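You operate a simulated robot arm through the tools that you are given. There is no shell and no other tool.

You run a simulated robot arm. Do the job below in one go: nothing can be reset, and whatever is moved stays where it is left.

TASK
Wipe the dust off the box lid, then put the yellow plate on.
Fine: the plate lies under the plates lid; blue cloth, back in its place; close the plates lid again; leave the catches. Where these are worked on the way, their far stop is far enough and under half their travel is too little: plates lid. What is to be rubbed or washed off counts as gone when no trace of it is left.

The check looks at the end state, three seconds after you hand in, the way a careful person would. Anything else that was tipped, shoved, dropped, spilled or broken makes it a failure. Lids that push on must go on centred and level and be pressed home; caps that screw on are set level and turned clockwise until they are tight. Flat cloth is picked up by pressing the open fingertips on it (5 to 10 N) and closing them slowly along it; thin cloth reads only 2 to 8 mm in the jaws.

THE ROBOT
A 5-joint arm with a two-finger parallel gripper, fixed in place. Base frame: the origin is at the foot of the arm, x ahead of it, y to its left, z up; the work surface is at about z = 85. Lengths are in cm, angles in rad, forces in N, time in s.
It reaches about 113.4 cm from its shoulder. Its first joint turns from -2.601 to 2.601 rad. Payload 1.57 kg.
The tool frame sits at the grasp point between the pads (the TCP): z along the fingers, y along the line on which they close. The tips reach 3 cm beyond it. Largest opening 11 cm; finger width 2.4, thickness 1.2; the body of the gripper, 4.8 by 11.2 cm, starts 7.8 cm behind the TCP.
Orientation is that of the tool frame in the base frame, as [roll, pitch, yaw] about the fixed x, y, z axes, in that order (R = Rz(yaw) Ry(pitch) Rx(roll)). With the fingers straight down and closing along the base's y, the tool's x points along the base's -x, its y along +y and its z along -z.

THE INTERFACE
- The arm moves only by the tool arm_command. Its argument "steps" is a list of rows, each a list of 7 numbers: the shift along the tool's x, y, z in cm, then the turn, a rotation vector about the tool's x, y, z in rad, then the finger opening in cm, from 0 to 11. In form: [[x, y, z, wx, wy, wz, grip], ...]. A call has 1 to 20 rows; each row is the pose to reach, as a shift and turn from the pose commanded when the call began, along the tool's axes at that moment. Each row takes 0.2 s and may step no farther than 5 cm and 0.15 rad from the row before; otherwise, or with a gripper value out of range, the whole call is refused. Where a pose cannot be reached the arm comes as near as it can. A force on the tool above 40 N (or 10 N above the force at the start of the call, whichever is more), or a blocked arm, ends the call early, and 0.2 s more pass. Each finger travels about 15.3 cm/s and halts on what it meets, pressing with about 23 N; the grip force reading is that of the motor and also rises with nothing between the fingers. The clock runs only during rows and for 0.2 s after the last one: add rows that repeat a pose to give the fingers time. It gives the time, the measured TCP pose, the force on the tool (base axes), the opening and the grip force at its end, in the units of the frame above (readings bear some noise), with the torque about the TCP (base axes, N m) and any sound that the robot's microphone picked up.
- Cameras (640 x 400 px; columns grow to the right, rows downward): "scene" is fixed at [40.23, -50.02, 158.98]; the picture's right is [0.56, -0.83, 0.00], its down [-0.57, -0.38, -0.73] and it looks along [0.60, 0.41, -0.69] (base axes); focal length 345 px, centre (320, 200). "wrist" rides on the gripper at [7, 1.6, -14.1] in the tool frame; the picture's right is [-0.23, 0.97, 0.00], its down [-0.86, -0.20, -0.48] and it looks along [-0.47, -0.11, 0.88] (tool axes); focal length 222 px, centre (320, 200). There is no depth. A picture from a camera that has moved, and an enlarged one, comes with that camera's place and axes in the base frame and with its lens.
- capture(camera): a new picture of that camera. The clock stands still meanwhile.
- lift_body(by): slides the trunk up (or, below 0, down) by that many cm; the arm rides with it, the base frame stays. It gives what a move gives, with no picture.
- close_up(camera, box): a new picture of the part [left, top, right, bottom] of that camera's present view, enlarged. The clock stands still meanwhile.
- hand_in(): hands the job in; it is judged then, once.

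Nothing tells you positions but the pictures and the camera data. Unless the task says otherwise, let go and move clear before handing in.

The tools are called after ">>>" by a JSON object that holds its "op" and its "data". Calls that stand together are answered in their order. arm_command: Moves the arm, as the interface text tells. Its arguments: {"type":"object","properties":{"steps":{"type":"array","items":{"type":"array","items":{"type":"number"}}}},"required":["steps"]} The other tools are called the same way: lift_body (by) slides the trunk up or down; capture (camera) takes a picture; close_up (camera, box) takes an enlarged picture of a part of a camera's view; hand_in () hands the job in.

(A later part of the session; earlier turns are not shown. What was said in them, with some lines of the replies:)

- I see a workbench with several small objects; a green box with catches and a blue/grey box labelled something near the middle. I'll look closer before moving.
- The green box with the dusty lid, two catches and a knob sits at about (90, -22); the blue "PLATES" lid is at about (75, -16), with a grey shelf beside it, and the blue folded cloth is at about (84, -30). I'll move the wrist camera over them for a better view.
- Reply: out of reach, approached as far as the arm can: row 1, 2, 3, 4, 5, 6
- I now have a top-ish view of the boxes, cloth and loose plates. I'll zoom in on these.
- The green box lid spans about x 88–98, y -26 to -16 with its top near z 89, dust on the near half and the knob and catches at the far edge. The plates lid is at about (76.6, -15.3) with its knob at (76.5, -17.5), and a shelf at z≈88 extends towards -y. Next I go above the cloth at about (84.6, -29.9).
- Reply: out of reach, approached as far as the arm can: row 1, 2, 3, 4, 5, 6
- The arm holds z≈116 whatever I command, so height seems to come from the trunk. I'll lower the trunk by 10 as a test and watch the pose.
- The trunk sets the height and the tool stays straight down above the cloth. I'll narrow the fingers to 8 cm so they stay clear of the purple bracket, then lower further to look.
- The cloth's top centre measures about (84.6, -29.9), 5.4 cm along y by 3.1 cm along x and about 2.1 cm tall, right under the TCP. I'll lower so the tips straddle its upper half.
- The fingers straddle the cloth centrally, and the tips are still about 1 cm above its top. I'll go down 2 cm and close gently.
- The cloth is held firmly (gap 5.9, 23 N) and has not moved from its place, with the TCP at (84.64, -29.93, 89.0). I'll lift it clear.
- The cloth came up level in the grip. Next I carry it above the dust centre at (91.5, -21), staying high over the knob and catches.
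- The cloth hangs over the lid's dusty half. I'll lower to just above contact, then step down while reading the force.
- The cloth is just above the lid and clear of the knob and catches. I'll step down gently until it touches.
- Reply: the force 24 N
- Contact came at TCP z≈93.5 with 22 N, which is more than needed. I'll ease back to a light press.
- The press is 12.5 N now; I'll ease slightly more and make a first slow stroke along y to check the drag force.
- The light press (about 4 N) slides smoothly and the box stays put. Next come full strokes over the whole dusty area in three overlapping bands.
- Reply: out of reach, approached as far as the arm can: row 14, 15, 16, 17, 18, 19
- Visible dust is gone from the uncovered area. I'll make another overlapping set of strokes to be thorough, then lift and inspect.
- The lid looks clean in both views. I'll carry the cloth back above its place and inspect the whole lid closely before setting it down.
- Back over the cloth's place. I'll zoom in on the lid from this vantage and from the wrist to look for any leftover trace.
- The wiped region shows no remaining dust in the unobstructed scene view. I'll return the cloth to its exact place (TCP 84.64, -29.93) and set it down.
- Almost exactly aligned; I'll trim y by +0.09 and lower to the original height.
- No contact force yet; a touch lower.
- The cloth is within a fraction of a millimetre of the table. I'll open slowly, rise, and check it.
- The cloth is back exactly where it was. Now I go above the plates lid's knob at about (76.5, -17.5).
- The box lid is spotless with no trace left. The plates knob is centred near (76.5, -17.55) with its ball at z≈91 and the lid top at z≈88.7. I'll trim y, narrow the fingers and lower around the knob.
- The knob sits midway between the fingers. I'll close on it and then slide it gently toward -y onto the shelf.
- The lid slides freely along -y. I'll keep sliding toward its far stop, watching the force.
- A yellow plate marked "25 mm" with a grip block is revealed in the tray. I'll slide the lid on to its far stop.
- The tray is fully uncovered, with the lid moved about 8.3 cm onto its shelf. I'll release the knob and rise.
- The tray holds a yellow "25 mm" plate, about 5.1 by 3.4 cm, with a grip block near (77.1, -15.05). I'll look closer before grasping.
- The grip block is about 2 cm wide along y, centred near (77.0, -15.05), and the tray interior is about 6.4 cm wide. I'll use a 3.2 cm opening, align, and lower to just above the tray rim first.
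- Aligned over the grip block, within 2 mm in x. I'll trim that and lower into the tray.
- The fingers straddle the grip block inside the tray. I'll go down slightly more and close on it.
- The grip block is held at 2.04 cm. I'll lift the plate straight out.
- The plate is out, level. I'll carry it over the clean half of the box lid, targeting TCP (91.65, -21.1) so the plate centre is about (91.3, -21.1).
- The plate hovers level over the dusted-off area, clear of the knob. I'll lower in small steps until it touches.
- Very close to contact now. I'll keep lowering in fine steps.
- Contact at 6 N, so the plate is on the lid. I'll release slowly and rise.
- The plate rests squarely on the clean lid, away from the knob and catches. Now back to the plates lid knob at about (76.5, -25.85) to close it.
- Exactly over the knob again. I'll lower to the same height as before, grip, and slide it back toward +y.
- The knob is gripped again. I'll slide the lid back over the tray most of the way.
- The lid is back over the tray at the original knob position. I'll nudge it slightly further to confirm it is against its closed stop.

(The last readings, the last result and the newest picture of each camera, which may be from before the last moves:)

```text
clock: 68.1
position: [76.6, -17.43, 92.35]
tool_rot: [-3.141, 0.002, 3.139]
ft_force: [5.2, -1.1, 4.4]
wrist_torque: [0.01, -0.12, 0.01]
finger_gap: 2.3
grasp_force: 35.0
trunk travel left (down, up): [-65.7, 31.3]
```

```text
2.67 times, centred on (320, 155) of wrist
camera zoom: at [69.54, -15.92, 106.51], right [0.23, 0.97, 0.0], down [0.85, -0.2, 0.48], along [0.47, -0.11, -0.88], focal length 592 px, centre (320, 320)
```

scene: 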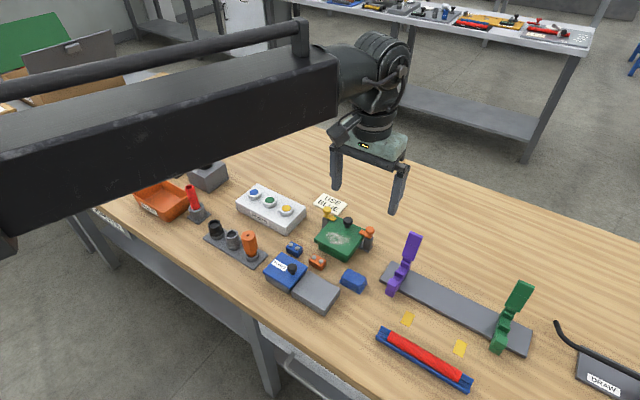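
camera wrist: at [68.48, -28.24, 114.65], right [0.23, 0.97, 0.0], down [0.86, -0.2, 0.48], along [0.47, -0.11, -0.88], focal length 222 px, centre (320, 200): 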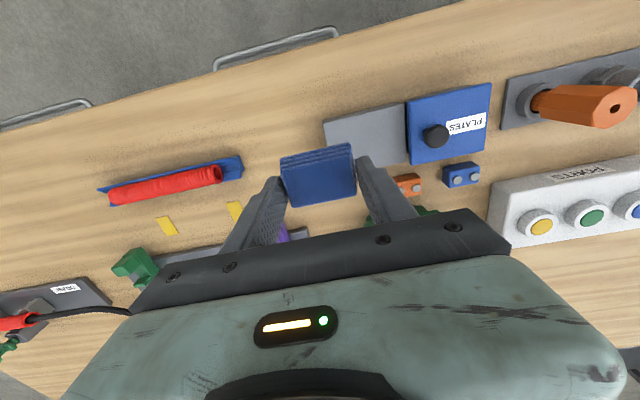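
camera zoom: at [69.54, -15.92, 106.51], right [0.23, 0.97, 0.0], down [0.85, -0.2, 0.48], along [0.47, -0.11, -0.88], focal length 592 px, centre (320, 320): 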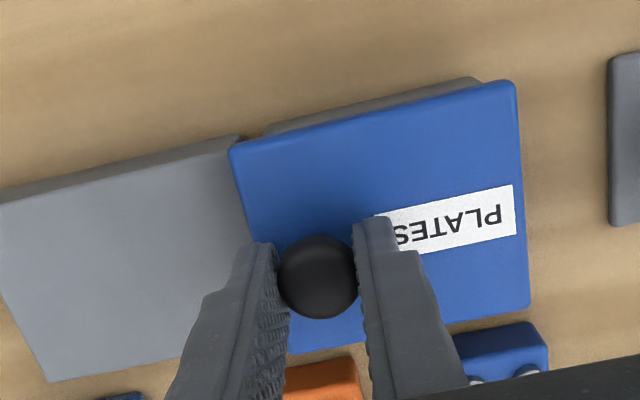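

It moved only 0.07 for 0.12 commanded, so there may be a light stop. One more small nudge to tell.

>>> {"op": "arm_command", "data": {"steps": [[0, 0.06, 0, 0, 0, 0, 1.8], [0, 0.12, 0, 0, 0, 0, 1.8], [0, 0.12, 0, 0, 0, 0, 1.8]]}}

>>> {"op": "close_up", "data": {"camera": "scene", "box": [250, 220, 350, 310]}}

>>> {"op": "close_up", "data": {"camera": "wrist", "box": [220, 80, 420, 230]}}

```text
clock: 68.9
position: [76.63, -17.53, 92.36]
tool_rot: [3.141, 0.001, 3.139]
ft_force: [8.3, -9.4, 8.8]
wrist_torque: [-0.23, -0.1, -0.01]
finger_gap: 2.31
grasp_force: 35.1
trunk travel left (down, up): [-65.7, 31.3]
```

```text
4.44 times, centred on (300, 265) of scene
camera zoom: at [40.23, -50.02, 158.98], right [0.56, -0.83, 0.0], down [-0.57, -0.38, -0.73], along [0.6, 0.41, -0.69], focal length 1533 px, centre (409, -89)
```

zoom: 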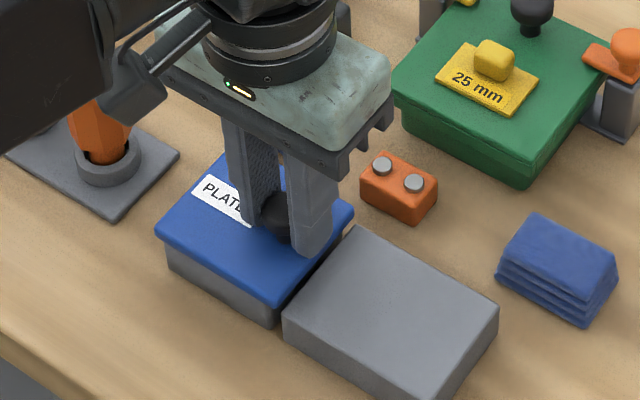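

```text
2.67 times, centred on (320, 155) of wrist
camera zoom: at [69.55, -15.87, 106.51], right [0.23, 0.97, 0.0], down [0.85, -0.2, 0.48], along [0.47, -0.11, -0.88], focal length 592 px, centre (320, 320)
```

zoom: 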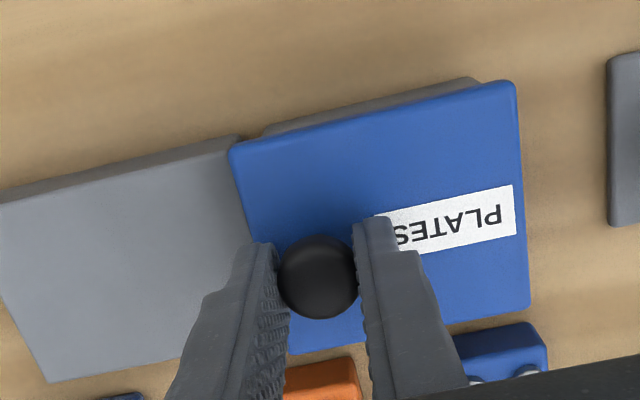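

The -9 N reaction shows the lid is firmly at its closed stop. I'll relax the push, release the knob and rise clear.

>>> {"op": "arm_command", "data": {"steps": [[0, -0.05, 0, 0, 0, 0, 2.2], [0, -0.08, 0, 0, 0, 0, 3], [0, -0.08, 0, 0, 0, 0, 4], [0, -0.08, 0, 0, 0, 0, 5], [0, -0.08, 0, 0, 0, 0, 5]]}}

>>> {"op": "lift_body", "data": {"by": 12}}

>>> {"op": "capture", "data": {"camera": "scene"}}

>>> {"op": "close_up", "data": {"camera": "wrist", "box": [220, 60, 420, 210]}}

>>> {"op": "close_up", "data": {"camera": "scene", "box": [240, 190, 400, 310]}}

```text
clock: 70.1
position: [76.56, -17.46, 92.31]
tool_rot: [3.141, -0.002, -3.14]
ft_force: [0.0, 0.3, -0.6]
wrist_torque: [0.02, -0.05, -0.04]
finger_gap: 5.03
grasp_force: 0.1
trunk travel left (down, up): [-65.7, 31.3]
```

```text
clock: 71.6
position: [76.56, -17.48, 104.39]
tool_rot: [3.141, 0.001, 3.141]
ft_force: [-0.4, -0.4, 0.7]
wrist_torque: [-0.01, 0.02, -0.04]
finger_gap: 5.02
grasp_force: 0.1
trunk travel left (down, up): [-77.7, 19.3]
```

```text
taken
```

scene: 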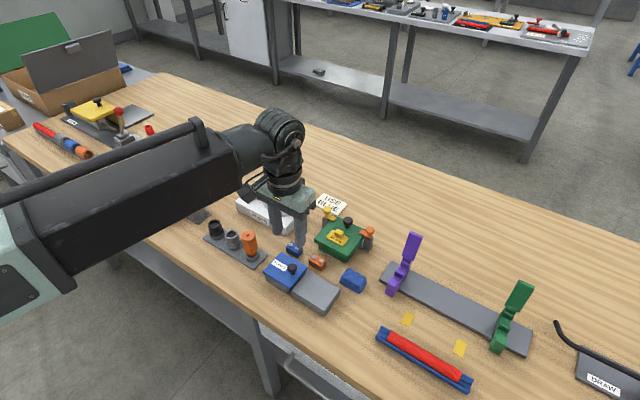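

```text
2.67 times, centred on (320, 135) of wrist
camera zoom: at [69.54, -15.84, 118.51], right [0.23, 0.97, 0.0], down [0.86, -0.2, 0.48], along [0.47, -0.11, -0.88], focal length 592 px, centre (320, 373)
```

zoom: 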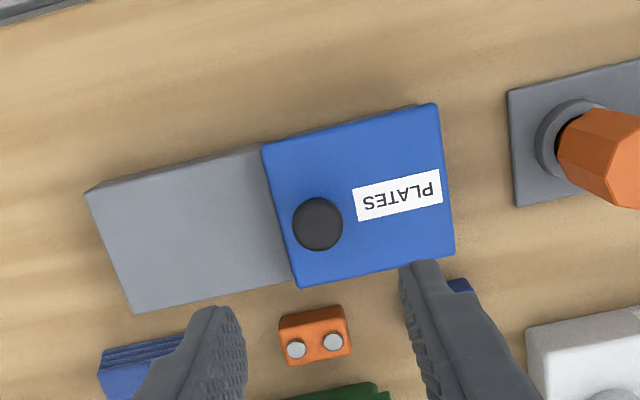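

```text
3.33 times, centred on (320, 250) of scene
camera zoom: at [40.23, -50.02, 158.98], right [0.56, -0.83, 0.0], down [-0.57, -0.38, -0.73], along [0.6, 0.41, -0.69], focal length 1150 px, centre (320, 33)
```

zoom: 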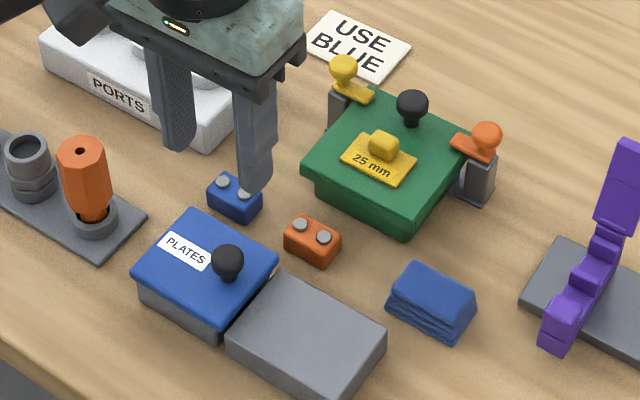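

Everything is in place: lid clean, plate on it, plates lid shut, cloth back, catches untouched. I'll back the arm clear to its starting area and do a final comparison.

>>> {"op": "lift_body", "data": {"by": 11}}

>>> {"op": "arm_command", "data": {"steps": [[3.5, 0.5, 0, 0, 0, 0, 7], [7, 1, 0, 0, 0, 0, 9], [10.3, 1.5, 0, 0, 0, 0, 11], [10.3, 1.5, 0, 0, 0, 0, 11]]}}

>>> {"op": "close_up", "data": {"camera": "scene", "box": [255, 235, 375, 320]}}

>>> {"op": "close_up", "data": {"camera": "scene", "box": [310, 195, 390, 265]}}

```text
clock: 73.1
position: [76.57, -17.52, 115.31]
tool_rot: [3.141, -0.001, -3.14]
ft_force: [-0.2, -0.4, 0.1]
wrist_torque: [0.0, 0.01, 0.01]
finger_gap: 5.0
grasp_force: 0.0
trunk travel left (down, up): [-88.7, 8.3]
```

```text
clock: 74.1
position: [66.1, -15.73, 115.35]
tool_rot: [3.141, -0.001, -3.14]
ft_force: [0.1, 0.0, 0.2]
wrist_torque: [-0.02, -0.03, -0.01]
finger_gap: 10.98
grasp_force: 0.1
trunk travel left (down, up): [-88.7, 8.3]
```

```text
4.71 times, centred on (315, 278) of scene
camera zoom: at [40.23, -50.02, 158.98], right [0.56, -0.83, 0.0], down [-0.57, -0.38, -0.73], along [0.6, 0.41, -0.69], focal length 1623 px, centre (344, -165)
```

zoom: 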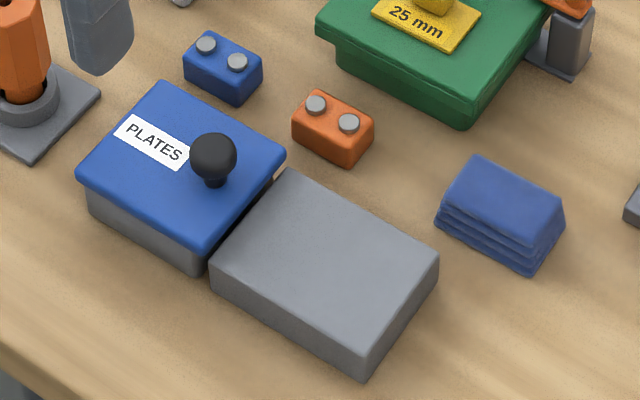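

```text
5.71 times, centred on (350, 230) of scene
camera zoom: at [40.23, -50.02, 158.98], right [0.56, -0.83, 0.0], down [-0.57, -0.38, -0.73], along [0.6, 0.41, -0.69], focal length 1971 px, centre (149, 29)
```

zoom: 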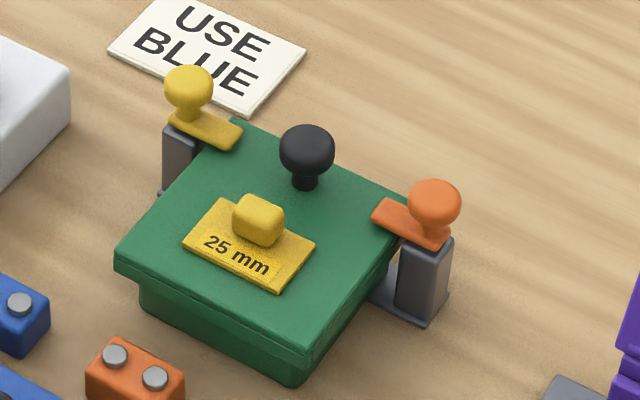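

The final views match the goal: the box lid is clean with the yellow plate on it, the plates lid is closed, and the cloth is in its original spot. The catches and the other objects are unmoved and the arm is clear, so I'm handing in.

>>> {"op": "hand_in", "data": {}}

```text
The job is handed in.
```

The job is handed in. The box lid is wiped clean, with no dust visible in any of the camera views, and the yellow "25 mm" plate lies flat on the part that was dusty.

- **Cloth:** the blue cloth is back in its original spot, matching the starting pictures.
- **Plates lid:** I slid it about 8.3 cm open to take the plate out. It is now closed again, and I pushed it until it met firm resistance.
- **Catches:** I left both alone, and they look unchanged.
- **Everything else:** nothing else around them looks moved in the final views. The fingers are open and the arm is back near where it started.
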